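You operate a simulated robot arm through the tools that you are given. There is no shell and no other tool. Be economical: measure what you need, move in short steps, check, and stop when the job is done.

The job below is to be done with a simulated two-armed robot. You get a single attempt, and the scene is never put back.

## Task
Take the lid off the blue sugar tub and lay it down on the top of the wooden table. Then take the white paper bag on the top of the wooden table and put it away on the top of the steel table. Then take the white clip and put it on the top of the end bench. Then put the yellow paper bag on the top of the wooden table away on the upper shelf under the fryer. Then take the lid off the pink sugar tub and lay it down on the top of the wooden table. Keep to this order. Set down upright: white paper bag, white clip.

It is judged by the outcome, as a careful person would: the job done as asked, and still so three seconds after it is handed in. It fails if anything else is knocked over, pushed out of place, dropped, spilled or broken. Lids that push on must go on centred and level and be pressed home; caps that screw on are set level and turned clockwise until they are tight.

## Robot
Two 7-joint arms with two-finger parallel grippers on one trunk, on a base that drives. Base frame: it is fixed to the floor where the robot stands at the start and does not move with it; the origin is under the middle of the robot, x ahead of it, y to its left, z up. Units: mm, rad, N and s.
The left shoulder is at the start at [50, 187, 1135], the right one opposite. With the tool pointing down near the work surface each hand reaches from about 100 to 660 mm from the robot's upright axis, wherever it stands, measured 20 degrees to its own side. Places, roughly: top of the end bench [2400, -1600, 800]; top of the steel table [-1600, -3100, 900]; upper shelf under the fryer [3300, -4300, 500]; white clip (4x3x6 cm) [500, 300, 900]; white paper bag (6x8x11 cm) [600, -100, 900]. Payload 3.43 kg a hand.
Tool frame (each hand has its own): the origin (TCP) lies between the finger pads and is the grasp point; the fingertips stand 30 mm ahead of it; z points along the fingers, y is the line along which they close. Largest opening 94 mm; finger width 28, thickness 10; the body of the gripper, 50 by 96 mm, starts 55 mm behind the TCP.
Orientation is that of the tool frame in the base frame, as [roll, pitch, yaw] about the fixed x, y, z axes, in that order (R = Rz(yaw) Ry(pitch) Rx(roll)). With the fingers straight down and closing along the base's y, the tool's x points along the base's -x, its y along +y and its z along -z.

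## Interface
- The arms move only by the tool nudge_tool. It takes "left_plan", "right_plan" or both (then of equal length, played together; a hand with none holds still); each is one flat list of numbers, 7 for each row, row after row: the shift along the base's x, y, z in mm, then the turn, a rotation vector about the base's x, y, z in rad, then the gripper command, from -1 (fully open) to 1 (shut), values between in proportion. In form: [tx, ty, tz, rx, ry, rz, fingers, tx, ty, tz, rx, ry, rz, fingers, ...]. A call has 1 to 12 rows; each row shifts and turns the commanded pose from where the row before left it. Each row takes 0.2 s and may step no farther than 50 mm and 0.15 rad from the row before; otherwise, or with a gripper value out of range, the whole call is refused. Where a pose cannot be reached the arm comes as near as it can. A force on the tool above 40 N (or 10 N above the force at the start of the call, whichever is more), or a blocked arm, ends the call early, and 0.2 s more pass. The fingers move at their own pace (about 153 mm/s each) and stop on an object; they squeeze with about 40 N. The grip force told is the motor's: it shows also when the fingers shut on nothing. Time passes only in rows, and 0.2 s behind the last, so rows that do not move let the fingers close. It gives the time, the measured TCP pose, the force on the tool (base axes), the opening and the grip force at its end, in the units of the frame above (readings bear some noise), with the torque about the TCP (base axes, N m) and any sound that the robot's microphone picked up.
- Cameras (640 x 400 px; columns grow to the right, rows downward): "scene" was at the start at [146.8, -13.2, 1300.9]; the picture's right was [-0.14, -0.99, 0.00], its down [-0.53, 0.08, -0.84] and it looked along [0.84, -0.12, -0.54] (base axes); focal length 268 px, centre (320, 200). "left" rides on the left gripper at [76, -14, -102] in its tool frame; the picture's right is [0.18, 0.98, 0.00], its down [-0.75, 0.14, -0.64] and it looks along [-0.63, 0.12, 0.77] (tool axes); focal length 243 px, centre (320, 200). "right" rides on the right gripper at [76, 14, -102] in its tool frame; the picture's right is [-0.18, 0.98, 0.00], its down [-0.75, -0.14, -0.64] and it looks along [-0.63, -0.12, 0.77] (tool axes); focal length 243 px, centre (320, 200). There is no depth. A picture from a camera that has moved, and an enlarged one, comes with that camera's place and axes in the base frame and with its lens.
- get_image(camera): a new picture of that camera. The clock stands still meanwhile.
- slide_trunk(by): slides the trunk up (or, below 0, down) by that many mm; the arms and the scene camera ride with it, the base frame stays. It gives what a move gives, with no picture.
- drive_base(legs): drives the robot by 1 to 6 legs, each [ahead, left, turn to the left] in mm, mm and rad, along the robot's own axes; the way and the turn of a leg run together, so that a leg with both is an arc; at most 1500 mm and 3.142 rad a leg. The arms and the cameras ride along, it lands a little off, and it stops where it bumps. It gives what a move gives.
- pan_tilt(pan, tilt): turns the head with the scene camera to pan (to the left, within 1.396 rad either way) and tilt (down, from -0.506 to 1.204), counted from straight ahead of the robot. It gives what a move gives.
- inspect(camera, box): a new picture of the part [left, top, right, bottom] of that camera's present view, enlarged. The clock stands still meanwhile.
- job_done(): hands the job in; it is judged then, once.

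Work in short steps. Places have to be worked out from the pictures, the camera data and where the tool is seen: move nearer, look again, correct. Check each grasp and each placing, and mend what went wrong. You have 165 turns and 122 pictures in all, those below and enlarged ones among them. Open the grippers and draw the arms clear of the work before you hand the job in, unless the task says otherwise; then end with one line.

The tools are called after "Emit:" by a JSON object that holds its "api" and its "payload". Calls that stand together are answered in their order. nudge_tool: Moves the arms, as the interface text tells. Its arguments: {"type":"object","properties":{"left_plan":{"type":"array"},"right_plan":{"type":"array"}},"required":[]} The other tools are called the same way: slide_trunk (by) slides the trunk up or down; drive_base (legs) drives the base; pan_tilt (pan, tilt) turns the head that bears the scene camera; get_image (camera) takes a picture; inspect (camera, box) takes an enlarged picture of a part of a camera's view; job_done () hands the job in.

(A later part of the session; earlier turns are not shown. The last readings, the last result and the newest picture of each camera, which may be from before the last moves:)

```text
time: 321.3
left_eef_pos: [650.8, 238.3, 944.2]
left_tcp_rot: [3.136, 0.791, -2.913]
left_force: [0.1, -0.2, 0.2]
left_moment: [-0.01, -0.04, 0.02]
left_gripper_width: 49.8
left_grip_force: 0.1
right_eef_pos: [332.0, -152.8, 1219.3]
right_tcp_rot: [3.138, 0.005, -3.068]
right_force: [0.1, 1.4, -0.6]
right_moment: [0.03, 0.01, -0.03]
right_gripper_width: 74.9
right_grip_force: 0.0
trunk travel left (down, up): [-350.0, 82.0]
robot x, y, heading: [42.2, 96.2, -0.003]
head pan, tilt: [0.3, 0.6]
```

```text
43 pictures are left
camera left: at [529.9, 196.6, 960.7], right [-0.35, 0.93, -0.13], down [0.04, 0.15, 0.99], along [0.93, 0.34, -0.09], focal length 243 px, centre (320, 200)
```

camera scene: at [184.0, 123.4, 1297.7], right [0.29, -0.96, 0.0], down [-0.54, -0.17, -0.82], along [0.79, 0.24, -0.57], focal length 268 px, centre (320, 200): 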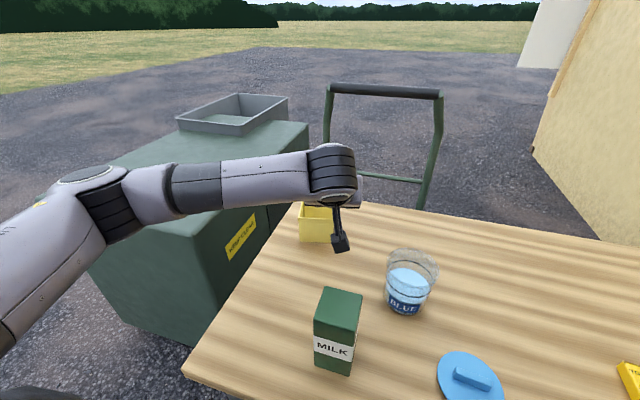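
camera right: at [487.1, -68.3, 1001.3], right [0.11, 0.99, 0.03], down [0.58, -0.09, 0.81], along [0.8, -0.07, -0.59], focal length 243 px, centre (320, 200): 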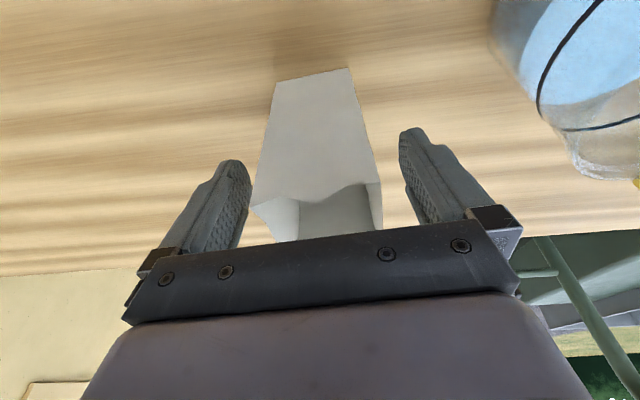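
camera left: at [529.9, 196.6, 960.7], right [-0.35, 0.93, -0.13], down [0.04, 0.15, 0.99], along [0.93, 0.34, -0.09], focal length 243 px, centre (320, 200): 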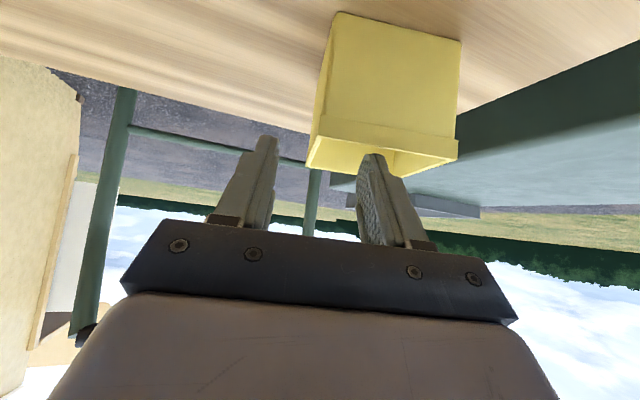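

The rim seems a bit higher than I thought, about 925. I'll zoom in to see where the wall lies relative to the fingers.

Emit:
{"api": "inspect", "payload": {"camera": "left", "box": [230, 90, 480, 250]}}

```text
2.50 times, centred on (355, 170) of left
camera zoom: at [529.9, 196.6, 960.7], right [-0.35, 0.93, -0.13], down [0.04, 0.15, 0.99], along [0.93, 0.34, -0.09], focal length 606 px, centre (232, 275)
```

zoom: 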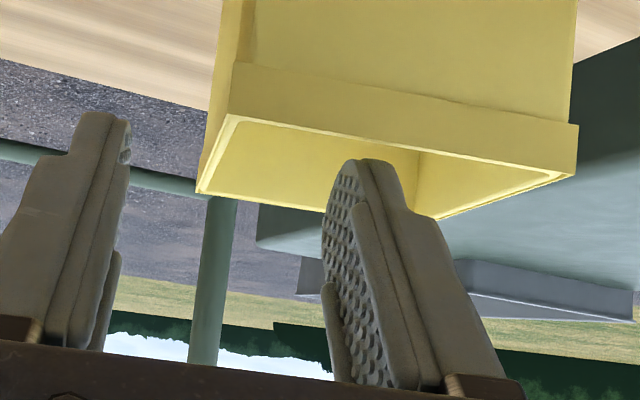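

Alignment is right: the wall runs midway between the fingers. I'll advance the last 60 mm along the axis.

Emit:
{"api": "nudge_tool", "payload": {"left_plan": [14, 3, -14, 0, 0, 0, -0.06, 14, 3, -14, 0, 0, 0, -0.06, 14, 3, -14, 0, 0, 0, -0.06, 0, 0, 0, 0, 0, 0, -0.06]}}

Emit:
{"api": "inspect", "payload": {"camera": "left", "box": [200, 60, 480, 250]}}

Emit:
{"api": "inspect", "payload": {"camera": "scene", "box": [260, 130, 400, 260]}}

```text
time: 322.3
left_eef_pos: [692.3, 249.2, 902.1]
left_tcp_rot: [3.135, 0.789, -2.912]
left_force: [0.3, 0.6, 0.0]
left_moment: [0.04, 0.02, -0.01]
left_gripper_width: 49.9
left_grip_force: 0.0
right_eef_pos: [331.8, -152.8, 1219.0]
right_tcp_rot: [3.139, 0.005, -3.067]
right_force: [-0.3, 0.5, 0.4]
right_moment: [0.0, -0.02, -0.01]
right_gripper_width: 75.1
right_grip_force: 0.1
trunk travel left (down, up): [-350.0, 82.0]
robot x, y, heading: [42.3, 99.5, -0.005]
head pan, tilt: [0.3, 0.6]
```

```text
2.11 times, centred on (340, 155) of left
camera zoom: at [572.7, 205.7, 919.1], right [-0.35, 0.93, -0.13], down [0.04, 0.15, 0.99], along [0.93, 0.34, -0.09], focal length 511 px, centre (278, 295)
```

zoom: 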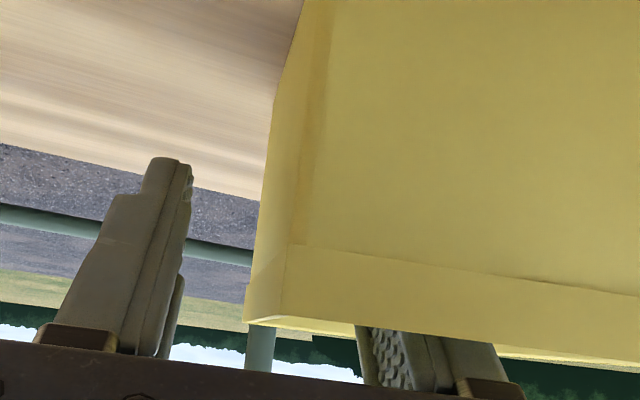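

```text
3.08 times, centred on (330, 195) of scene
camera zoom: at [183.5, 123.8, 1297.8], right [0.29, -0.96, 0.0], down [-0.54, -0.17, -0.83], along [0.79, 0.24, -0.56], focal length 823 px, centre (289, 215)
```

zoom: 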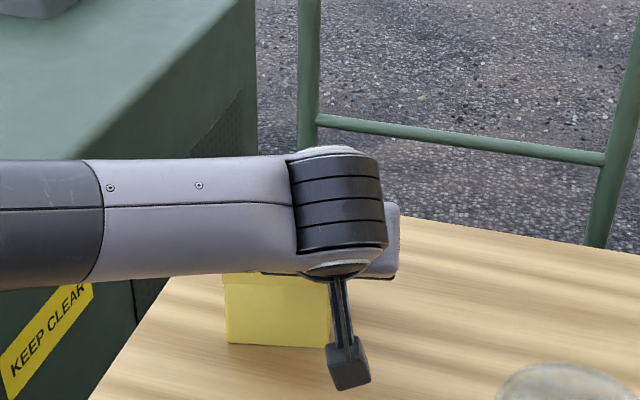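

One finger is inside the bag and one outside its right wall, as planned. I'll close on the wall.

Emit:
{"api": "nudge_tool", "payload": {"left_plan": [0, 0, 0, 0, 0, 0, 0.3, 0, 0, 0, 0, 0, 0, 0.6, 0, 0, 0, 0, 0, 0, 0.9, 0, 0, 0, 0, 0, 0, 1, 0, 0, 0, 0, 0, 0, 1]}}

Emit:
{"api": "nudge_tool", "payload": {"left_plan": [0, 0, 5, 0, 0, 0, 1, 0, 0, 10, 0, 0, 0, 1, 0, 0, 15, 0, 0, 0, 1, 0, 0, 0, 0, 0, 0, 1]}}

Emit:
{"api": "inspect", "payload": {"camera": "scene", "box": [240, 110, 420, 270]}}

Emit:
{"api": "get_image", "payload": {"camera": "left"}}

```text
time: 323.5
left_eef_pos: [691.8, 249.7, 902.1]
left_tcp_rot: [3.134, 0.792, -2.912]
left_force: [-0.2, -0.4, -1.2]
left_moment: [-0.04, -0.02, -0.01]
left_gripper_width: 6.9
left_grip_force: 13.7
right_eef_pos: [331.5, -153.1, 1218.4]
right_tcp_rot: [3.14, 0.006, -3.068]
right_force: [0.3, 0.2, 0.4]
right_moment: [0.03, 0.01, -0.02]
right_gripper_width: 75.1
right_grip_force: 0.1
trunk travel left (down, up): [-350.0, 82.0]
robot x, y, heading: [41.3, 99.0, -0.007]
head pan, tilt: [0.3, 0.6]
```

```text
time: 324.5
left_eef_pos: [691.5, 247.5, 931.8]
left_tcp_rot: [3.135, 0.79, -2.912]
left_force: [0.0, -0.6, -0.6]
left_moment: [0.0, -0.02, -0.02]
left_gripper_width: 7.1
left_grip_force: 13.9
right_eef_pos: [330.8, -154.1, 1218.3]
right_tcp_rot: [3.139, 0.004, -3.068]
right_force: [-0.4, 0.4, -0.3]
right_moment: [-0.01, -0.02, -0.01]
right_gripper_width: 75.3
right_grip_force: 0.0
trunk travel left (down, up): [-350.0, 82.0]
robot x, y, heading: [39.0, 98.6, 0.002]
head pan, tilt: [0.3, 0.6]
```

```text
2.50 times, centred on (330, 190) of scene
camera zoom: at [183.7, 123.8, 1297.7], right [0.29, -0.96, 0.0], down [-0.54, -0.17, -0.83], along [0.79, 0.24, -0.57], focal length 669 px, centre (295, 225)
```

zoom: 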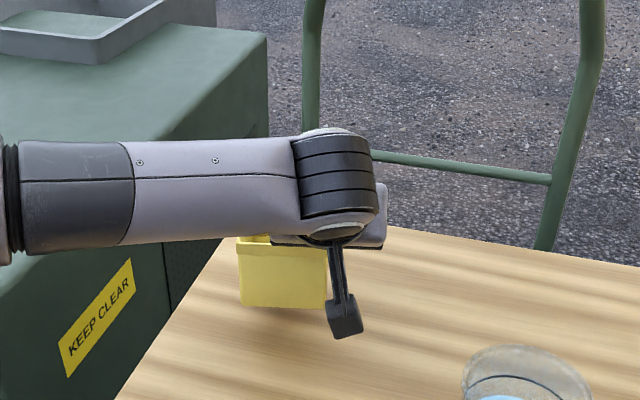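

```text
38 pictures are left
camera left: at [572.7, 205.9, 949.4], right [-0.35, 0.93, -0.13], down [0.04, 0.15, 0.99], along [0.93, 0.34, -0.09], focal length 243 px, centre (320, 200)
```

left: 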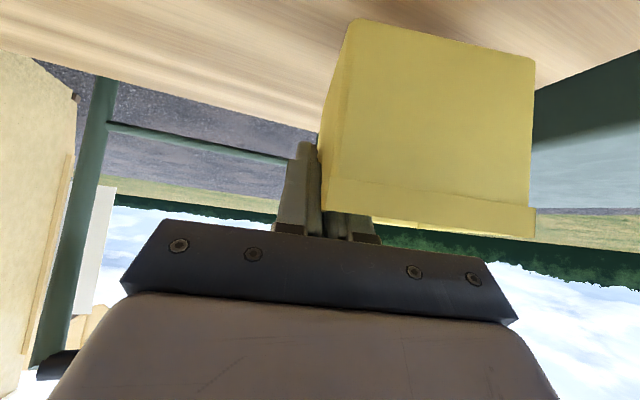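

The bag came up with the hand, level and firm. I'll raise it and draw it back for driving.

Emit:
{"api": "nudge_tool", "payload": {"left_plan": [0, 0, 30, 0, 0, 0, 1, -10, 0, 40, 0, 0, 0, 1, -30, 0, 30, 0, 0, 0, 1, -40, 0, 20, 0, 0, 0, 1, -40, 5, 10, 0, 0, -0.05, 1, -40, 10, 0, 0, 0, -0.05, 1, -40, 10, 0, 0, 0, -0.05, 1, -40, 10, 0, 0, 0, -0.07, 1, -35, 10, 0, 0, 0, 0, 1]}}

Emit:
{"api": "get_image", "payload": {"camera": "left"}}

```text
time: 326.5
left_eef_pos: [427.8, 289.3, 1064.3]
left_tcp_rot: [3.134, 0.79, -3.131]
left_force: [0.5, 0.4, -1.2]
left_moment: [-0.01, -0.03, 0.0]
left_gripper_width: 6.9
left_grip_force: 14.1
left hand out of reach, approached as far as the arm can: row 9
right_eef_pos: [331.0, -153.0, 1218.3]
right_tcp_rot: [3.139, 0.006, -3.069]
right_force: [-0.5, -0.1, -0.1]
right_moment: [0.02, -0.01, 0.01]
right_gripper_width: 75.3
right_grip_force: 0.1
trunk travel left (down, up): [-350.0, 82.0]
robot x, y, heading: [42.4, 98.6, -0.002]
head pan, tilt: [0.3, 0.6]
```

```text
37 pictures are left
camera left: at [301.6, 274.2, 1081.9], right [-0.14, 0.98, -0.13], down [0.07, 0.14, 0.99], along [0.99, 0.13, -0.09], focal length 243 px, centre (320, 200)
```

left: 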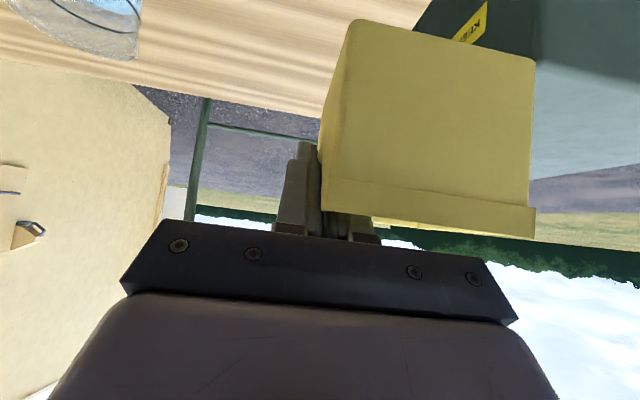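

The bag is stable. I'll drive the known route: back off, then down the aisle to y ≈ -6530.

Emit:
{"api": "drive_base", "payload": {"legs": [[-590, 0, 0], [0, -1500, 0], [0, -1500, 0], [0, -1500, 0], [0, -1500, 0], [0, -630, 0]]}}

```text
time: 361.2
left_eef_pos: [-200.8, -6351.4, 1064.4]
left_tcp_rot: [3.135, 0.79, -3.136]
left_force: [0.2, -0.1, 0.2]
left_moment: [0.0, 0.01, -0.01]
left_gripper_width: 6.6
left_grip_force: 14.2
right_eef_pos: [-296.6, -6794.6, 1217.8]
right_tcp_rot: [3.137, 0.004, -3.074]
right_force: [-0.2, -0.5, -0.1]
right_moment: [-0.01, -0.02, -0.03]
right_gripper_width: 75.3
right_grip_force: 0.0
trunk travel left (down, up): [-350.0, 82.0]
robot x, y, heading: [-591.4, -6542.2, -0.008]
head pan, tilt: [0.3, 0.6]
```

Now forward to x ≈ 2422, still outside, before going in through the doorway.

Emit:
{"api": "drive_base", "payload": {"legs": [[0, 0, 0.008], [1500, 0, 0], [1500, 0, 0]]}}

Emit:
{"api": "pan_tilt", "payload": {"pan": 1.2, "tilt": 0.35}}

Emit:
{"api": "get_image", "payload": {"camera": "scene"}}

```text
time: 376.0
left_eef_pos: [2797.5, -6343.5, 1064.4]
left_tcp_rot: [3.134, 0.79, -3.133]
left_force: [-0.1, -0.1, -0.7]
left_moment: [-0.04, 0.07, -0.01]
left_gripper_width: 7.1
left_grip_force: 14.0
right_eef_pos: [2701.1, -6787.0, 1219.1]
right_tcp_rot: [3.14, 0.006, -3.069]
right_force: [0.9, 0.8, 0.2]
right_moment: [0.02, -0.01, -0.02]
right_gripper_width: 74.9
right_grip_force: 0.1
trunk travel left (down, up): [-350.0, 82.0]
robot x, y, heading: [2410.5, -6536.2, -0.004]
head pan, tilt: [0.3, 0.6]
```

```text
time: 377.2
left_eef_pos: [2797.9, -6342.9, 1064.7]
left_tcp_rot: [3.136, 0.792, -3.132]
left_force: [-0.7, -0.4, -0.7]
left_moment: [-0.01, -0.01, -0.03]
left_gripper_width: 7.0
left_grip_force: 14.0
right_eef_pos: [2702.6, -6787.5, 1218.5]
right_tcp_rot: [3.138, 0.006, -3.067]
right_force: [-0.2, 1.0, 0.0]
right_moment: [0.01, 0.01, 0.02]
right_gripper_width: 75.4
right_grip_force: 0.0
trunk travel left (down, up): [-350.0, 82.0]
robot x, y, heading: [2412.6, -6535.1, -0.004]
head pan, tilt: [1.201, 0.351]
```

```text
36 pictures are left
camera scene: at [2503.1, -6448.6, 1320.5], right [0.93, -0.37, 0.0], down [-0.13, -0.32, -0.94], along [0.34, 0.87, -0.34], focal length 268 px, centre (320, 200)
```

scene: 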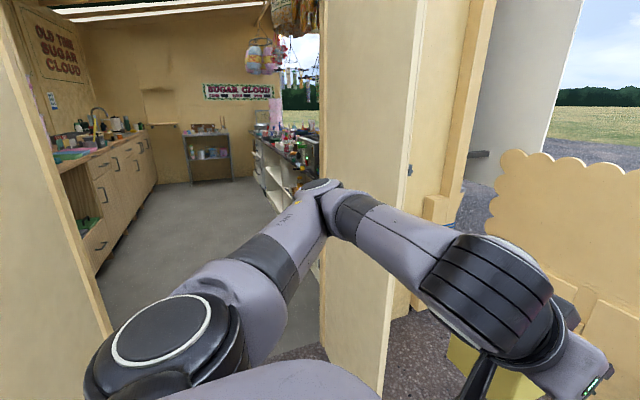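

The right leaf swings outward clear of my path, and my extents of about 2112–2840 fit the opening. I'll strafe in.

Emit:
{"api": "drive_base", "payload": {"legs": [[0, 600, 0.004]]}}

Emit:
{"api": "drive_base", "payload": {"legs": [[0, 600, 0]]}}

Emit:
{"api": "drive_base", "payload": {"legs": [[0, 700, 0]]}}

```text
time: 380.6
left_eef_pos: [2800.1, -5742.9, 1064.5]
left_tcp_rot: [3.135, 0.789, -3.135]
left_force: [-0.5, 0.9, 0.1]
left_moment: [-0.06, 0.02, -0.04]
left_gripper_width: 6.8
left_grip_force: 14.1
right_eef_pos: [2703.3, -6185.6, 1218.8]
right_tcp_rot: [3.138, 0.005, -3.071]
right_force: [0.1, 0.4, -0.4]
right_moment: [-0.02, 0.03, 0.02]
right_gripper_width: 75.4
right_grip_force: 0.1
trunk travel left (down, up): [-350.0, 82.0]
robot x, y, heading: [2409.1, -5934.1, -0.006]
head pan, tilt: [1.201, 0.351]
```

```text
time: 384.0
left_eef_pos: [2803.5, -5140.6, 1063.4]
left_tcp_rot: [3.135, 0.79, -3.136]
left_force: [0.4, -0.2, 0.0]
left_moment: [-0.03, 0.0, 0.02]
left_gripper_width: 6.8
left_grip_force: 14.2
right_eef_pos: [2705.6, -5581.9, 1218.0]
right_tcp_rot: [3.137, 0.005, -3.073]
right_force: [-0.2, 0.6, 1.0]
right_moment: [-0.01, -0.02, 0.01]
right_gripper_width: 75.2
right_grip_force: 0.1
trunk travel left (down, up): [-350.0, 82.0]
robot x, y, heading: [2422.2, -5330.9, -0.007]
head pan, tilt: [1.201, 0.351]
```

```text
time: 387.8
left_eef_pos: [2810.0, -4440.7, 1065.1]
left_tcp_rot: [3.133, 0.791, -3.14]
left_force: [-0.7, 0.8, -0.3]
left_moment: [-0.02, 0.04, 0.0]
left_gripper_width: 7.0
left_grip_force: 13.6
right_eef_pos: [2710.5, -4880.1, 1219.6]
right_tcp_rot: [3.138, 0.004, -3.076]
right_force: [-1.2, 0.7, 0.4]
right_moment: [-0.01, -0.01, -0.02]
right_gripper_width: 75.4
right_grip_force: 0.1
trunk travel left (down, up): [-350.0, 82.0]
robot x, y, heading: [2420.8, -4628.3, -0.012]
head pan, tilt: [1.201, 0.351]
```

I'm inside. I'll move to y ≈ -4100, where the tray slot is to the left front, and look.

Emit:
{"api": "drive_base", "payload": {"legs": [[0, 0, 0.012], [0, 540, 0]]}}

Emit:
{"api": "pan_tilt", "payload": {"pan": 0.2, "tilt": 0.8}}

Emit:
{"api": "get_image", "payload": {"camera": "scene"}}

```text
time: 391.3
left_eef_pos: [2807.0, -3890.1, 1065.0]
left_tcp_rot: [3.135, 0.789, -3.128]
left_force: [0.5, 0.0, -1.5]
left_moment: [-0.01, -0.02, -0.02]
left_gripper_width: 7.1
left_grip_force: 13.2
right_eef_pos: [2713.4, -4333.3, 1217.8]
right_tcp_rot: [3.139, 0.006, -3.064]
right_force: [-0.5, 0.8, -0.3]
right_moment: [-0.06, 0.05, -0.02]
right_gripper_width: 75.3
right_grip_force: 0.1
trunk travel left (down, up): [-350.0, 82.0]
robot x, y, heading: [2420.9, -4082.1, 0.007]
head pan, tilt: [1.201, 0.351]
```

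```text
time: 392.6
left_eef_pos: [2805.9, -3890.8, 1063.6]
left_tcp_rot: [3.136, 0.79, -3.129]
left_force: [-0.2, 0.3, 0.0]
left_moment: [-0.01, 0.03, 0.0]
left_gripper_width: 6.8
left_grip_force: 14.0
right_eef_pos: [2713.4, -4334.3, 1218.2]
right_tcp_rot: [3.137, 0.005, -3.062]
right_force: [0.0, 1.0, 0.2]
right_moment: [0.03, 0.02, 0.01]
right_gripper_width: 75.3
right_grip_force: 0.1
trunk travel left (down, up): [-350.0, 82.0]
robot x, y, heading: [2418.5, -4081.5, 0.001]
head pan, tilt: [0.201, 0.799]
```

```text
35 pictures are left
camera scene: at [2558.3, -4067.7, 1280.9], right [0.2, -0.98, 0.0], down [-0.7, -0.15, -0.7], along [0.68, 0.14, -0.72], focal length 268 px, centre (320, 200)
```

scene: 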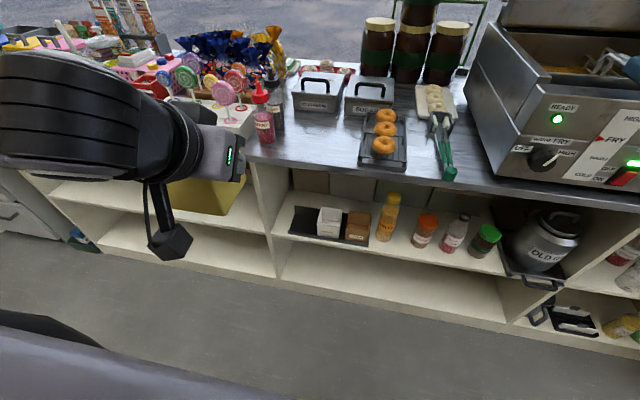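

The slot in the tray is visible. I'll lower the trunk 320 mm, with the hands still in front of the counter, so both arm and camera get a better angle.

Emit:
{"api": "slide_trunk", "payload": {"by": -320}}

Emit:
{"api": "pan_tilt", "payload": {"pan": 0.1, "tilt": 0.6}}

Emit:
{"api": "get_image", "payload": {"camera": "scene"}}

```text
time: 395.7
left_eef_pos: [2805.4, -3890.3, 745.2]
left_tcp_rot: [3.135, 0.791, -3.128]
left_force: [0.5, -0.4, -0.2]
left_moment: [-0.01, -0.01, 0.03]
left_gripper_width: 7.2
left_grip_force: 14.1
right_eef_pos: [2712.3, -4335.2, 898.3]
right_tcp_rot: [3.139, 0.005, -3.065]
right_force: [-0.7, -0.7, 0.3]
right_moment: [0.0, 0.03, -0.01]
right_gripper_width: 75.1
right_grip_force: 0.0
trunk travel left (down, up): [-30.0, 402.0]
robot x, y, heading: [2421.4, -4083.7, 0.004]
head pan, tilt: [0.201, 0.799]
```

```text
time: 396.5
left_eef_pos: [2807.3, -3890.1, 743.7]
left_tcp_rot: [3.136, 0.79, -3.127]
left_force: [0.0, -0.2, -0.8]
left_moment: [-0.02, 0.0, 0.02]
left_gripper_width: 6.7
left_grip_force: 13.7
right_eef_pos: [2713.4, -4334.0, 898.8]
right_tcp_rot: [3.139, 0.007, -3.061]
right_force: [-0.3, -0.5, -0.9]
right_moment: [0.0, 0.01, -0.02]
right_gripper_width: 75.3
right_grip_force: 0.1
trunk travel left (down, up): [-30.0, 402.0]
robot x, y, heading: [2422.1, -4083.6, 0.002]
head pan, tilt: [0.099, 0.6]
```

```text
34 pictures are left
camera scene: at [2567.1, -4075.1, 977.7], right [0.1, -0.99, 0.0], down [-0.56, -0.06, -0.82], along [0.82, 0.08, -0.57], focal length 268 px, centre (320, 200)
```

scene: 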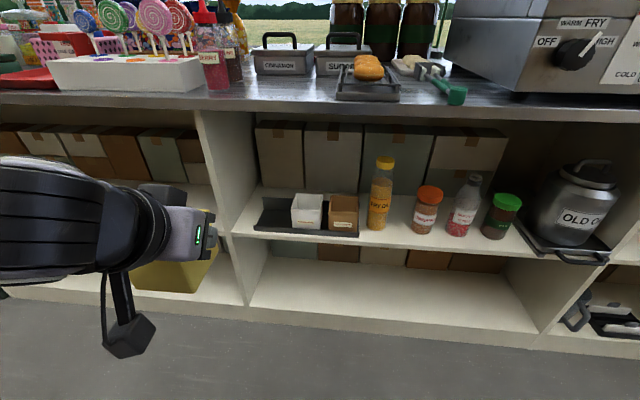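

I'll zoom in on the tray and its empty slot for measurements.

Emit:
{"api": "inspect", "payload": {"camera": "scene", "box": [225, 170, 385, 270]}}

```text
4.00 times, centred on (305, 220) of scene
camera zoom: at [2567.1, -4075.1, 977.7], right [0.1, -0.99, 0.0], down [-0.56, -0.06, -0.82], along [0.82, 0.08, -0.57], focal length 1070 px, centre (380, 120)
```

zoom: 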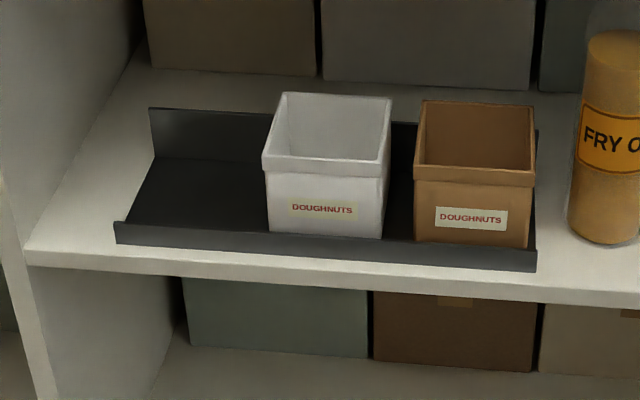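

Measured: shelf z ≈ 450, tray slot y from -3937 to -3822, lips at x ≈ 3148 and 3250. That gives a TCP target of about [3196, -3912, 515]. I'll drive 180 mm closer, then lower the bag in front of the bay.

Emit:
{"api": "drive_base", "payload": {"legs": [[180, 0, 0]]}}

Emit:
{"api": "nudge_tool", "payload": {"left_plan": [0, -5, -40, 0, 0, 0, 1, 0, -5, -40, 0, 0, 0, 1, 0, -5, -40, 0, 0, 0, 1, 0, -5, -40, 0, 0, 0, 1, 0, -2, -10, 0, 0, 0, 1]}}

Emit:
{"api": "get_image", "payload": {"camera": "scene"}}

```text
time: 398.0
left_eef_pos: [2986.2, -3889.9, 744.7]
left_tcp_rot: [3.136, 0.79, -3.127]
left_force: [-0.4, -0.1, -0.1]
left_moment: [-0.03, 0.0, 0.0]
left_gripper_width: 6.9
left_grip_force: 14.1
right_eef_pos: [2892.6, -4333.3, 899.6]
right_tcp_rot: [3.139, 0.005, -3.064]
right_force: [-0.3, 0.5, 0.1]
right_moment: [0.0, -0.01, 0.01]
right_gripper_width: 75.2
right_grip_force: 0.1
trunk travel left (down, up): [-30.0, 402.0]
robot x, y, heading: [2599.6, -4081.7, 0.003]
head pan, tilt: [0.099, 0.6]
```

```text
time: 399.2
left_eef_pos: [2991.2, -3913.8, 575.5]
left_tcp_rot: [3.136, 0.791, -3.129]
left_force: [-0.1, -0.4, -0.1]
left_moment: [-0.07, 0.04, 0.02]
left_gripper_width: 6.9
left_grip_force: 14.0
left hand out of reach, approached as far as the arm can: row 1
right_eef_pos: [2892.8, -4333.1, 897.8]
right_tcp_rot: [3.138, 0.007, -3.065]
right_force: [-0.7, -0.2, 1.2]
right_moment: [-0.01, 0.01, 0.01]
right_gripper_width: 75.3
right_grip_force: 0.0
trunk travel left (down, up): [-30.0, 402.0]
robot x, y, heading: [2598.8, -4082.5, 0.007]
head pan, tilt: [0.099, 0.6]
```

```text
32 pictures are left
camera scene: at [2746.6, -4074.5, 977.8], right [0.1, -0.99, 0.0], down [-0.56, -0.06, -0.83], along [0.82, 0.08, -0.56], focal length 268 px, centre (320, 200)
```

scene: 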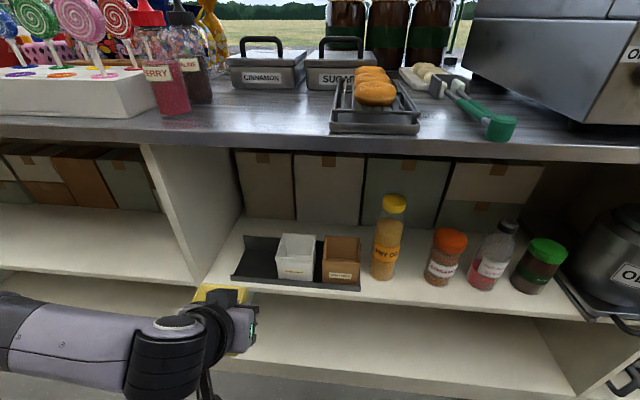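

I'll zoom for a more precise second measurement from this nearer view.

Emit:
{"api": "inspect", "payload": {"camera": "scene", "box": [190, 190, 390, 320]}}

```text
3.08 times, centred on (290, 255) of scene
camera zoom: at [2746.6, -4074.5, 977.8], right [0.1, -0.99, 0.0], down [-0.56, -0.06, -0.83], along [0.82, 0.08, -0.56], focal length 823 px, centre (412, 31)
```

zoom: 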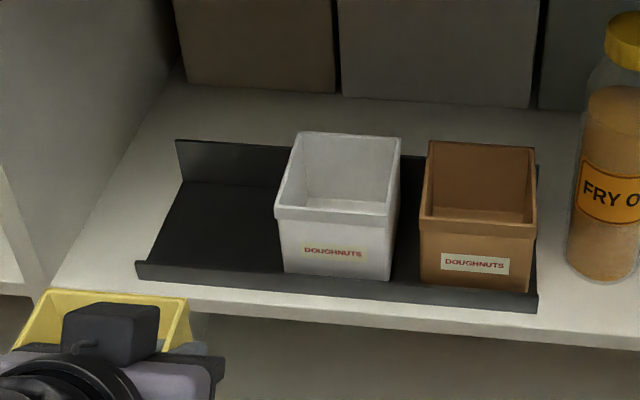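

The estimates differ by about 10–15 mm in depth, so I'll use the left hand camera, which now looks into the bay at shelf height.

Emit:
{"api": "get_image", "payload": {"camera": "left"}}

```text
30 pictures are left
camera left: at [2866.1, -3930.5, 592.5], right [-0.15, 0.98, -0.13], down [0.07, 0.14, 0.99], along [0.99, 0.14, -0.09], focal length 243 px, centre (320, 200)
```

left: 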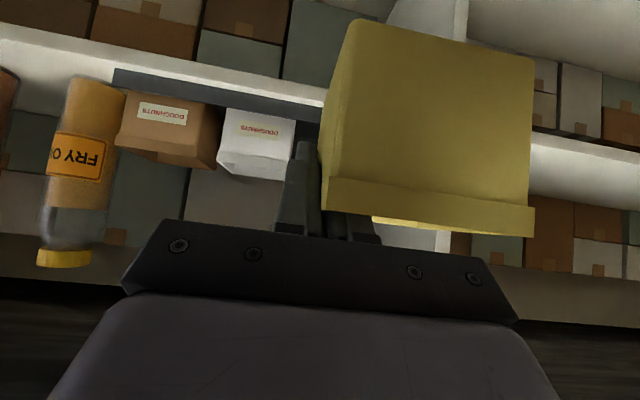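

Emit:
{"api": "inspect", "payload": {"camera": "left", "box": [100, 50, 340, 200]}}

```text
2.67 times, centred on (220, 125) of left
camera zoom: at [2866.1, -3930.5, 592.5], right [-0.15, 0.98, -0.13], down [0.07, 0.14, 0.99], along [0.99, 0.14, -0.09], focal length 647 px, centre (587, 400)
```

zoom: 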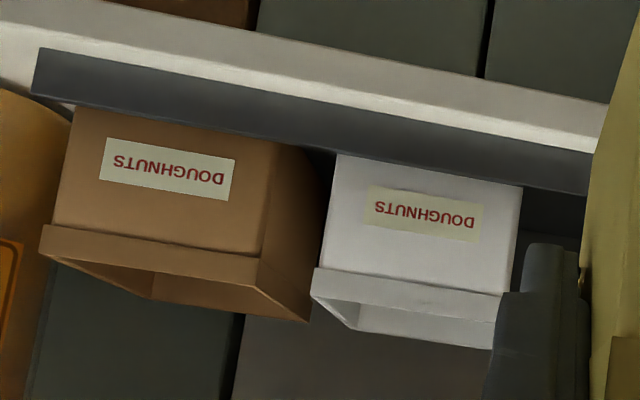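

Combining the views, the white box's rim corner is at [3156, -3934, 536] and the tray floor at z ≈ 457. The TCP target becomes [3201, -3909, 519], so I'll move the bag forward into the bay above the lip.

Emit:
{"api": "nudge_tool", "payload": {"left_plan": [30, 2, 0, 0, 0, 0, 1, 35, 2, 0, 0, 0, 0, 1, 35, 1, 0, 0, 0, 0, 1, 35, 0, 0, 0, 0, 0, 1, 35, 0, 0, 0, 0, 0, 1, 35, 0, 0, 0, 0, 0, 1]}}

Emit:
{"api": "inspect", "payload": {"camera": "scene", "box": [190, 170, 390, 320]}}

Emit:
{"api": "get_image", "payload": {"camera": "left"}}

```text
time: 400.6
left_eef_pos: [3197.5, -3908.5, 575.0]
left_tcp_rot: [3.136, 0.79, -3.124]
left_force: [0.8, -0.3, -0.5]
left_moment: [0.05, 0.02, -0.02]
left_gripper_width: 6.8
left_grip_force: 14.0
right_eef_pos: [2892.3, -4333.5, 898.8]
right_tcp_rot: [3.139, 0.006, -3.063]
right_force: [-0.5, 0.6, -0.9]
right_moment: [0.0, -0.01, 0.01]
right_gripper_width: 74.9
right_grip_force: 0.1
trunk travel left (down, up): [-30.0, 402.0]
robot x, y, heading: [2598.3, -4084.5, 0.003]
head pan, tilt: [0.099, 0.6]
```

```text
2.67 times, centred on (290, 245) of scene
camera zoom: at [2746.6, -4074.5, 977.7], right [0.1, -0.99, 0.0], down [-0.56, -0.06, -0.83], along [0.82, 0.08, -0.56], focal length 714 px, centre (400, 80)
```

zoom: 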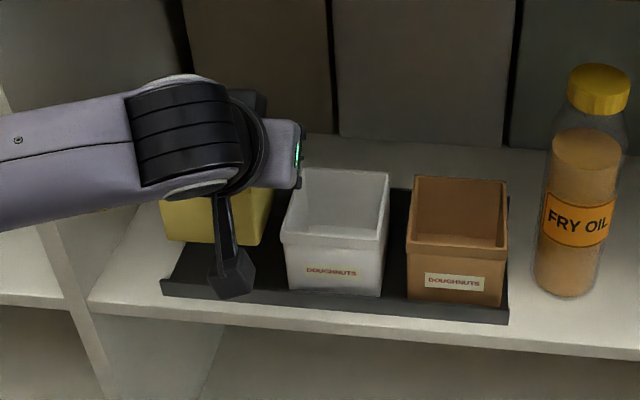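

```text
27 pictures are left
camera left: at [3072.4, -3924.3, 592.9], right [-0.15, 0.98, -0.13], down [0.07, 0.14, 0.99], along [0.99, 0.14, -0.09], focal length 243 px, centre (320, 200)
```

left: 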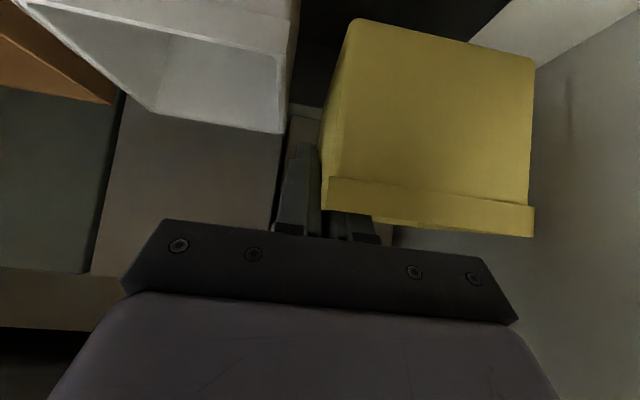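

There's about 12 mm between the outer finger and the white box, so the fit is as planned. I'll lower the bag and find the tray floor gently.

Emit:
{"api": "nudge_tool", "payload": {"left_plan": [3, 1, -15, 0, 0, 0, 1, 0, 0, -15, 0, 0, 0, 1, 0, 0, -10, 0, 0, 0, 1, 0, 0, -5, 0, 0, 0, 1, 0, 0, -4, 0, 0, 0, 1, 0, 0, -3, 0, 0, 0, 1, 0, 0, -3, 0, 0, 0, 1, 0, 0, -2, 0, 0, 0, 1]}}

Emit:
{"api": "get_image", "payload": {"camera": "left"}}

Emit:
{"api": "inspect", "payload": {"camera": "scene", "box": [190, 170, 390, 320]}}

```text
time: 402.4
left_eef_pos: [3201.4, -3908.0, 520.6]
left_tcp_rot: [3.136, 0.797, -3.128]
left_force: [3.4, 1.4, 13.9]
left_moment: [-0.01, 0.09, 0.01]
left_gripper_width: 7.4
left_grip_force: 14.2
right_eef_pos: [2892.8, -4334.0, 898.6]
right_tcp_rot: [3.139, 0.006, -3.062]
right_force: [-0.1, 0.0, 0.1]
right_moment: [-0.01, -0.01, 0.0]
right_gripper_width: 75.2
right_grip_force: 0.0
trunk travel left (down, up): [-30.0, 402.0]
robot x, y, heading: [2601.1, -4079.5, 0.007]
head pan, tilt: [0.099, 0.6]
```

```text
26 pictures are left
camera left: at [3075.5, -3924.7, 537.9], right [-0.15, 0.98, -0.13], down [0.07, 0.14, 0.99], along [0.99, 0.14, -0.08], focal length 243 px, centre (320, 200)
```

left: 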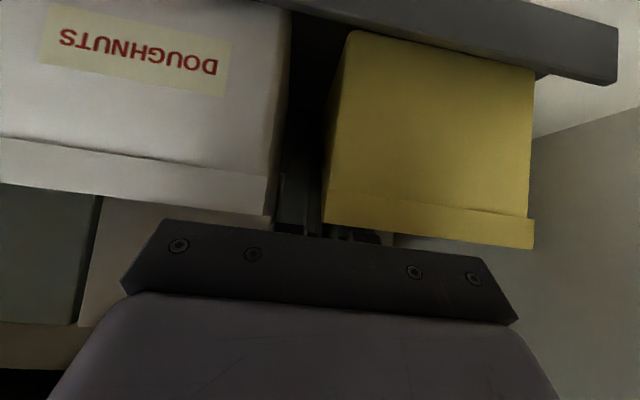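

```text
2.67 times, centred on (290, 245) of scene
camera zoom: at [2745.8, -4074.9, 978.0], right [0.1, -0.99, 0.0], down [-0.56, -0.06, -0.83], along [0.82, 0.08, -0.56], focal length 714 px, centre (400, 80)
```

zoom: 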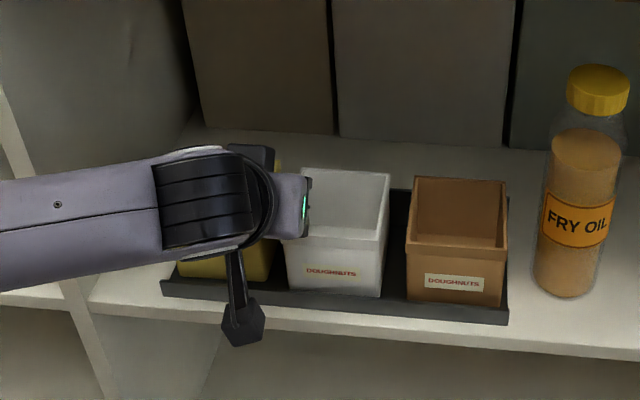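

It has made contact exactly where predicted, behind the tray's front lip. I'll open to about 18 mm and withdraw back along the tool axis.

Emit:
{"api": "nudge_tool", "payload": {"left_plan": [0, 0, 1, 0, 0, 0, 0.85, 0, 0, 0, 0, 0, 0, 0.72, 0, 0, 0, 0, 0, 0, 0.62, 0, 0, 0, 0, 0, 0, 0.62]}}

Emit:
{"api": "get_image", "payload": {"camera": "left"}}

```text
time: 403.4
left_eef_pos: [3200.6, -3908.1, 518.2]
left_tcp_rot: [3.135, 0.791, -3.129]
left_force: [0.6, 0.1, 0.0]
left_moment: [0.0, -0.01, 0.03]
left_gripper_width: 18.0
left_grip_force: 0.1
right_eef_pos: [2892.8, -4334.0, 898.8]
right_tcp_rot: [3.138, 0.004, -3.063]
right_force: [0.2, -0.5, 0.0]
right_moment: [0.0, 0.01, 0.0]
right_gripper_width: 75.3
right_grip_force: 0.0
trunk travel left (down, up): [-30.0, 402.0]
robot x, y, heading: [2596.8, -4082.4, 0.004]
head pan, tilt: [0.099, 0.6]
```

```text
24 pictures are left
camera left: at [3074.5, -3924.3, 536.5], right [-0.15, 0.98, -0.13], down [0.07, 0.14, 0.99], along [0.99, 0.14, -0.09], focal length 243 px, centre (320, 200)
```

left: 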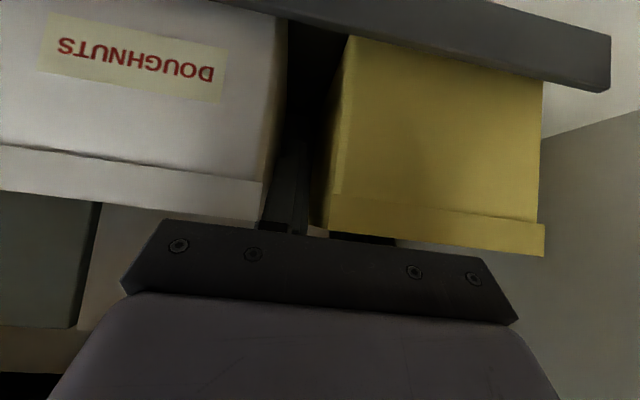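

It is released and standing free. I'll withdraw along the axis, then straight back out.

Emit:
{"api": "nudge_tool", "payload": {"left_plan": [-10, 0, 10, 0, 0, 0, 0.62, -14, 0, 14, 0, 0, 0, 0.62, -14, 0, 14, 0, 0, 0, 0.62, -14, 0, 14, 0, 0, 0, 0.62, -20, 0, 15, 0, 0, 0, 0.62, -35, 0, 0, 0, 0, 0, 0.62, -35, 0, 0, 0, 0, 0, 0.62, -35, 0, 0, 0, 0, 0, 0.62, -30, 0, 0, 0, 0, 0, 0.62]}}

Emit:
{"api": "inspect", "payload": {"camera": "scene", "box": [190, 170, 390, 320]}}

```text
time: 405.4
left_eef_pos: [2993.2, -3907.4, 587.0]
left_tcp_rot: [3.136, 0.791, -3.127]
left_force: [0.5, 0.0, -0.2]
left_moment: [-0.02, -0.01, 0.01]
left_gripper_width: 17.9
left_grip_force: 0.0
right_eef_pos: [2891.8, -4333.7, 898.8]
right_tcp_rot: [3.137, 0.005, -3.061]
right_force: [-0.4, -0.6, -0.2]
right_moment: [0.01, 0.03, -0.02]
right_gripper_width: 75.0
right_grip_force: 0.1
trunk travel left (down, up): [-30.0, 402.0]
robot x, y, heading: [2598.5, -4086.0, 0.003]
head pan, tilt: [0.099, 0.6]
```

```text
2.67 times, centred on (290, 245) of scene
camera zoom: at [2746.6, -4074.6, 977.7], right [0.1, -0.99, 0.0], down [-0.56, -0.06, -0.83], along [0.82, 0.08, -0.56], focal length 714 px, centre (400, 80)
```

zoom: 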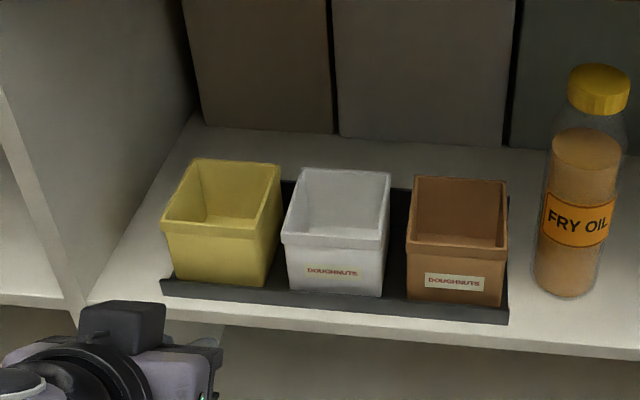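

The yellow bag sits neatly in the tray beside its fellows. I'll back away, raise the trunk and return the left hand to its tucked vertical pose.

Emit:
{"api": "drive_base", "payload": {"legs": [[-180, 0, 0]]}}

Emit:
{"api": "slide_trunk", "payload": {"by": 320}}

Emit:
{"api": "nudge_tool", "payload": {"left_plan": [0, 0, 20, 0, 0.131, 0, 0, -10, 0, 20, 0, 0.131, 0, 0, -20, 5, 20, 0, 0.131, 0, 0, -20, 5, 20, 0, 0.131, 0, 0, -20, 5, 20, 0, 0.131, 0, 0, -25, 5, 20, 0, 0.131, 0, 0]}}

```text
time: 406.9
left_eef_pos: [2813.8, -3908.7, 585.0]
left_tcp_rot: [3.135, 0.791, -3.127]
left_force: [-0.2, 0.1, -0.3]
left_moment: [0.0, 0.04, 0.04]
left_gripper_width: 17.7
left_grip_force: 0.1
right_eef_pos: [2714.2, -4333.2, 898.2]
right_tcp_rot: [3.139, 0.006, -3.061]
right_force: [0.8, 1.2, 0.2]
right_moment: [-0.01, 0.01, -0.01]
right_gripper_width: 75.1
right_grip_force: 0.1
trunk travel left (down, up): [-30.0, 402.0]
robot x, y, heading: [2418.5, -4084.9, 0.002]
head pan, tilt: [0.099, 0.6]
```

```text
time: 410.1
left_eef_pos: [2813.0, -3908.6, 905.8]
left_tcp_rot: [3.135, 0.791, -3.126]
left_force: [-0.3, 0.0, 0.5]
left_moment: [-0.03, 0.01, -0.02]
left_gripper_width: 18.0
left_grip_force: 0.1
right_eef_pos: [2713.2, -4334.7, 1218.2]
right_tcp_rot: [3.139, 0.005, -3.062]
right_force: [-0.2, -0.1, 0.7]
right_moment: [-0.02, -0.02, -0.01]
right_gripper_width: 75.2
right_grip_force: 0.0
trunk travel left (down, up): [-350.0, 82.0]
robot x, y, heading: [2419.0, -4084.4, 0.004]
head pan, tilt: [0.099, 0.6]
```

```text
time: 411.4
left_eef_pos: [2717.6, -3889.2, 1026.3]
left_tcp_rot: [3.124, 0.003, -3.131]
left_force: [-0.2, -0.6, 0.2]
left_moment: [0.02, 0.0, 0.04]
left_gripper_width: 47.1
left_grip_force: 0.2
right_eef_pos: [2712.3, -4334.7, 1218.9]
right_tcp_rot: [3.139, 0.005, -3.062]
right_force: [-0.4, -0.2, -1.1]
right_moment: [-0.02, 0.0, -0.01]
right_gripper_width: 75.2
right_grip_force: 0.0
trunk travel left (down, up): [-350.0, 82.0]
robot x, y, heading: [2423.1, -4084.4, 0.004]
head pan, tilt: [0.099, 0.6]
```

Out through the doorway again.

Emit:
{"api": "drive_base", "payload": {"legs": [[30, 0, -0.004], [0, -1200, 0]]}}

Emit:
{"api": "drive_base", "payload": {"legs": [[0, -1250, 0]]}}

```text
time: 418.0
left_eef_pos: [2754.8, -5085.2, 1024.7]
left_tcp_rot: [3.124, 0.005, -3.122]
left_force: [-1.3, -0.2, 0.2]
left_moment: [-0.01, 0.01, 0.0]
left_gripper_width: 47.1
left_grip_force: 0.1
right_eef_pos: [2754.7, -5530.0, 1219.0]
right_tcp_rot: [3.137, 0.004, -3.05]
right_force: [-0.1, -1.3, -0.6]
right_moment: [-0.01, -0.01, -0.01]
right_gripper_width: 75.0
right_grip_force: 0.1
trunk travel left (down, up): [-350.0, 82.0]
robot x, y, heading: [2457.4, -5281.7, 0.015]
head pan, tilt: [0.099, 0.6]
```

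```text
time: 424.3
left_eef_pos: [2768.9, -6332.4, 1025.3]
left_tcp_rot: [3.126, 0.003, -3.129]
left_force: [0.3, 0.2, 0.1]
left_moment: [0.0, 0.0, 0.01]
left_gripper_width: 47.0
left_grip_force: 0.1
right_eef_pos: [2764.6, -6777.8, 1218.0]
right_tcp_rot: [3.138, 0.006, -3.059]
right_force: [0.3, -0.5, 0.4]
right_moment: [0.03, -0.01, 0.01]
right_gripper_width: 75.3
right_grip_force: 0.1
trunk travel left (down, up): [-350.0, 82.0]
robot x, y, heading: [2472.7, -6530.0, 0.005]
head pan, tilt: [0.099, 0.6]
```

Back to the wooden table, this time for the pink tub at about [437, -466].

Emit:
{"api": "drive_base", "payload": {"legs": [[0, 0, -0.005], [-1500, 0, 0], [-1520, 0, 0], [0, 1500, 0], [0, 1500, 0], [0, 1500, 0]]}}

Emit:
{"api": "drive_base", "payload": {"legs": [[0, 1500, 0], [0, 310, 0]]}}

```text
refused: -1520 is not a number from -1500 to 1500
```

```text
time: 433.4
left_eef_pos: [2759.5, -4531.1, 1025.7]
left_tcp_rot: [3.125, 0.003, -3.129]
left_force: [0.3, -0.4, -1.2]
left_moment: [-0.01, -0.03, -0.03]
left_gripper_width: 46.8
left_grip_force: 0.0
right_eef_pos: [2755.1, -4976.4, 1217.6]
right_tcp_rot: [3.137, 0.005, -3.058]
right_force: [0.1, 0.7, 0.4]
right_moment: [-0.03, -0.02, -0.01]
right_gripper_width: 75.5
right_grip_force: 0.1
trunk travel left (down, up): [-350.0, 82.0]
robot x, y, heading: [2465.4, -4726.8, 0.009]
head pan, tilt: [0.099, 0.6]
```

The first call was refused for exceeding the leg limit, so the second one took me back inside through the door, without contact. I'll go out again, one call at a time.

Emit:
{"api": "drive_base", "payload": {"legs": [[0, 0, -0.009], [-8, 0, 0], [0, -1000, 0], [0, -800, 0]]}}

```text
time: 443.1
left_eef_pos: [2741.2, -6339.8, 1025.7]
left_tcp_rot: [3.124, 0.003, 3.14]
left_force: [0.0, 0.1, -0.3]
left_moment: [0.03, 0.01, 0.0]
left_gripper_width: 47.1
left_grip_force: 0.0
right_eef_pos: [2729.4, -6784.3, 1217.5]
right_tcp_rot: [3.139, 0.007, -3.074]
right_force: [0.2, -0.3, 0.0]
right_moment: [0.0, 0.01, 0.01]
right_gripper_width: 75.0
right_grip_force: 0.0
trunk travel left (down, up): [-350.0, 82.0]
robot x, y, heading: [2441.0, -6530.0, -0.007]
head pan, tilt: [0.099, 0.6]
```

Outside again. Now back along the outer wall and up the aisle.

Emit:
{"api": "drive_base", "payload": {"legs": [[0, 0, 0.007], [-1500, 0, 0], [-1480, 0, 0], [0, 1500, 0], [0, 1500, 0], [0, 1500, 0]]}}

```text
time: 478.8
left_eef_pos: [-121.4, -1804.8, 1025.6]
left_tcp_rot: [3.125, 0.006, 3.121]
left_force: [0.0, 0.3, 0.5]
left_moment: [0.02, -0.01, 0.02]
left_gripper_width: 47.2
left_grip_force: 0.1
right_eef_pos: [-140.6, -2249.7, 1219.3]
right_tcp_rot: [3.139, 0.006, -3.092]
right_force: [0.7, -0.1, -0.6]
right_moment: [0.0, 0.04, -0.01]
right_gripper_width: 74.9
right_grip_force: 0.1
trunk travel left (down, up): [-350.0, 82.0]
robot x, y, heading: [-425.4, -1992.2, -0.026]
head pan, tilt: [0.099, 0.6]
```

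I'll correct the drift away from the post, then go up to y ≈ -215.

Emit:
{"api": "drive_base", "payload": {"legs": [[-120, 0, 0.026], [0, 1500, 0], [0, 275, 0]]}}

```text
time: 488.6
left_eef_pos: [-240.7, -27.0, 1025.6]
left_tcp_rot: [3.124, 0.005, -3.14]
left_force: [0.0, 0.4, -0.4]
left_moment: [0.04, 0.02, 0.01]
left_gripper_width: 47.0
left_grip_force: 0.0
right_eef_pos: [-250.8, -471.4, 1218.1]
right_tcp_rot: [3.138, 0.006, -3.07]
right_force: [0.0, 0.2, 0.0]
right_moment: [-0.01, 0.02, 0.0]
right_gripper_width: 75.0
right_grip_force: 0.0
trunk travel left (down, up): [-350.0, 82.0]
robot x, y, heading: [-539.1, -217.7, -0.008]
head pan, tilt: [0.099, 0.6]
```

Emit:
{"api": "drive_base", "payload": {"legs": [[540, 0, 0.008]]}}

Emit:
{"api": "pan_tilt", "payload": {"pan": -0.3, "tilt": 0.75}}

Emit:
{"api": "get_image", "payload": {"camera": "scene"}}

Emit:
{"api": "get_image", "payload": {"camera": "right"}}

```text
time: 491.7
left_eef_pos: [294.2, -24.1, 1026.5]
left_tcp_rot: [3.125, 0.003, -3.131]
left_force: [0.1, 1.0, -0.1]
left_moment: [0.03, -0.01, 0.0]
left_gripper_width: 47.0
left_grip_force: 0.0
right_eef_pos: [289.5, -470.3, 1218.1]
right_tcp_rot: [3.138, 0.006, -3.062]
right_force: [0.0, 0.0, 0.3]
right_moment: [0.01, 0.02, -0.04]
right_gripper_width: 75.4
right_grip_force: 0.1
trunk travel left (down, up): [-350.0, 82.0]
robot x, y, heading: [-0.8, -218.9, 0.006]
head pan, tilt: [0.099, 0.6]
```

```text
time: 492.6
left_eef_pos: [294.3, -24.7, 1025.0]
left_tcp_rot: [3.123, 0.006, -3.129]
left_force: [0.4, -0.3, -0.5]
left_moment: [-0.02, 0.01, 0.01]
left_gripper_width: 46.9
left_grip_force: 0.0
right_eef_pos: [289.1, -470.0, 1217.8]
right_tcp_rot: [3.138, 0.006, -3.061]
right_force: [0.2, 0.2, -0.1]
right_moment: [-0.01, 0.02, -0.02]
right_gripper_width: 75.3
right_grip_force: 0.0
trunk travel left (down, up): [-350.0, 82.0]
robot x, y, heading: [-2.0, -220.4, 0.006]
head pan, tilt: [-0.3, 0.75]
```

```text
22 pictures are left
camera scene: at [134.7, -244.4, 1284.9], right [-0.29, -0.96, 0.0], down [-0.65, 0.2, -0.73], along [0.7, -0.21, -0.68], focal length 268 px, centre (320, 200)
```

scene: 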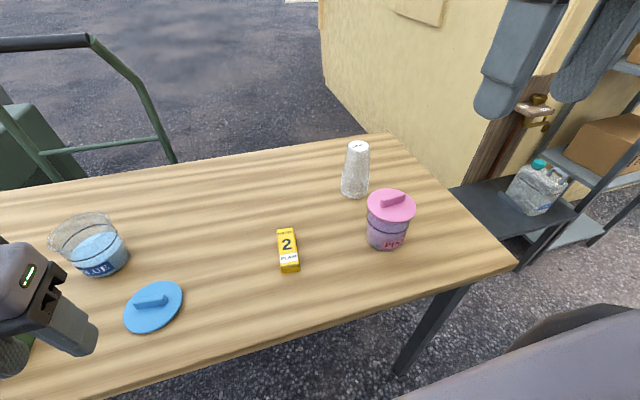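

```text
21 pictures are left
camera right: at [211.6, -461.3, 1319.2], right [0.1, 0.99, 0.01], down [0.76, -0.08, 0.65], along [0.64, -0.06, -0.76], focal length 243 px, centre (320, 200)
```

right: 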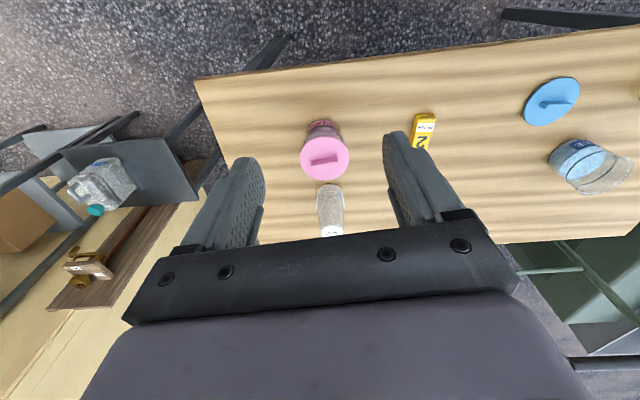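

The pink handle is centred near [437, -474, ~952] and lies along y. I'll turn the right hand 90° and bring it above the handle.

Emit:
{"api": "nudge_tool", "payload": {"right_plan": [13, 0, -15, 0, 0, -0.15, -0.6, 13, 0, -15, 0, 0, -0.15, -0.6, 13, 0, -15, 0, 0, -0.15, -0.6, 14, 0, -20, 0, 0, -0.15, -0.6, 14, 0, -20, 0, 0, -0.15, -0.6, 14, 0, -20, 0, 0, -0.15, -0.6, 14, 0, -20, 0, 0, -0.15, -0.4, 14, -1, -20, 0, 0, -0.15, -0.4, 14, -1, -20, 0, 0, -0.15, -0.4, 14, -1, -20, 0, 0, -0.15, -0.4, 11, -1, -15, 0, 0, -0.072, -0.4]}}

Emit:
{"api": "get_image", "payload": {"camera": "right"}}

Emit:
{"api": "inspect", "payload": {"camera": "scene", "box": [300, 120, 460, 270]}}

```text
time: 495.0
left_eef_pos: [293.3, -22.9, 1026.5]
left_tcp_rot: [3.125, 0.006, -3.129]
left_force: [-0.3, 0.5, 0.1]
left_moment: [0.03, 0.0, -0.04]
left_gripper_width: 47.1
left_grip_force: 0.1
right_eef_pos: [437.8, -475.0, 1018.7]
right_tcp_rot: [3.139, 0.004, 1.648]
right_force: [-0.3, 0.5, 0.6]
right_moment: [0.02, 0.01, -0.01]
right_gripper_width: 65.7
right_grip_force: 0.0
trunk travel left (down, up): [-350.0, 82.0]
robot x, y, heading: [-1.6, -221.0, 0.004]
head pan, tilt: [-0.3, 0.75]
```

```text
20 pictures are left
camera right: at [445.8, -395.5, 1118.9], right [0.99, -0.11, 0.01], down [-0.09, -0.76, 0.65], along [-0.07, -0.64, -0.76], focal length 243 px, centre (320, 200)
```

right: 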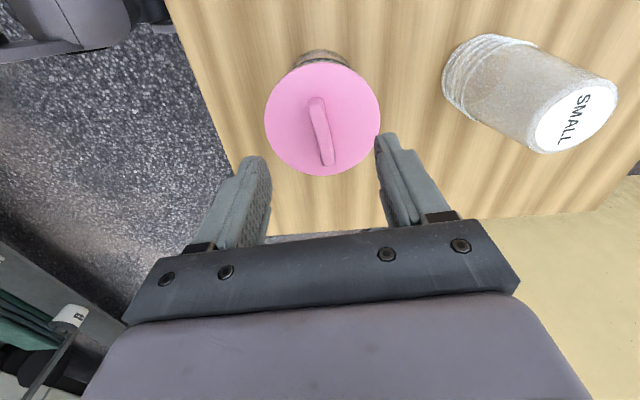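

```text
2.67 times, centred on (380, 195) of scene
camera zoom: at [134.9, -244.5, 1284.8], right [-0.29, -0.96, 0.0], down [-0.65, 0.2, -0.73], along [0.7, -0.21, -0.68], focal length 714 px, centre (160, 213)
```

zoom: 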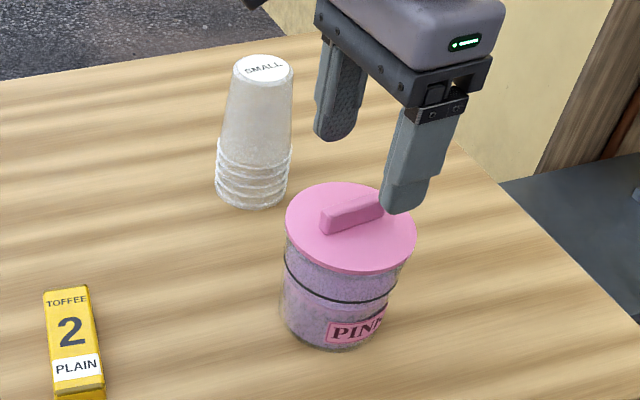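

The handle is centred at [439, -471], aligned with the hand. The blue tub's lid was contacted at TCP 971, so I'll go down to 974 here and close.

Emit:
{"api": "nudge_tool", "payload": {"right_plan": [1, 2, -15, 0, 0, -0.02, -0.4, 1, 2, -15, 0, 0, 0, -0.4, 0, 0, -10, 0, 0, 0, -0.4, 0, 0, -4, 0, 0, 0, -0.4, 0, 0, 0, 0, 0, 0, -0.4]}}

Emit:
{"api": "inspect", "payload": {"camera": "right", "box": [200, 40, 440, 250]}}

```text
time: 496.2
left_eef_pos: [295.0, -24.6, 1024.5]
left_tcp_rot: [3.124, 0.004, -3.129]
left_force: [0.9, 0.0, 0.8]
left_moment: [0.04, 0.01, 0.02]
left_gripper_width: 46.8
left_grip_force: 0.0
right_eef_pos: [439.2, -468.8, 974.4]
right_tcp_rot: [3.136, 0.006, 1.631]
right_force: [0.0, -0.2, 0.4]
right_moment: [-0.03, 0.01, 0.0]
right_gripper_width: 65.8
right_grip_force: 0.0
trunk travel left (down, up): [-350.0, 82.0]
robot x, y, heading: [-4.7, -218.9, 0.001]
head pan, tilt: [-0.3, 0.75]
```

```text
1.90 times, centred on (320, 145) of right
camera zoom: at [448.6, -391.5, 1075.0], right [0.99, -0.13, 0.01], down [-0.1, -0.76, 0.65], along [-0.08, -0.64, -0.76], focal length 462 px, centre (320, 305)
```

zoom: 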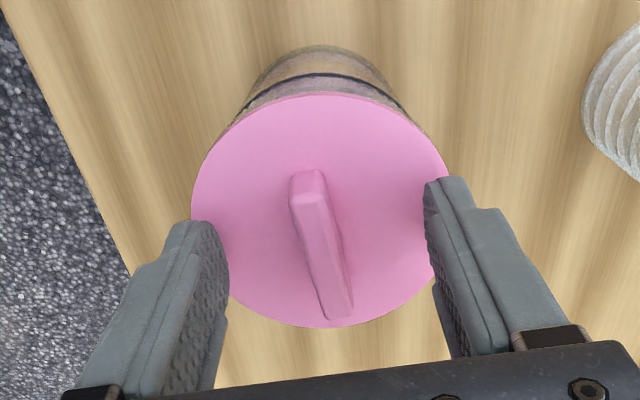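

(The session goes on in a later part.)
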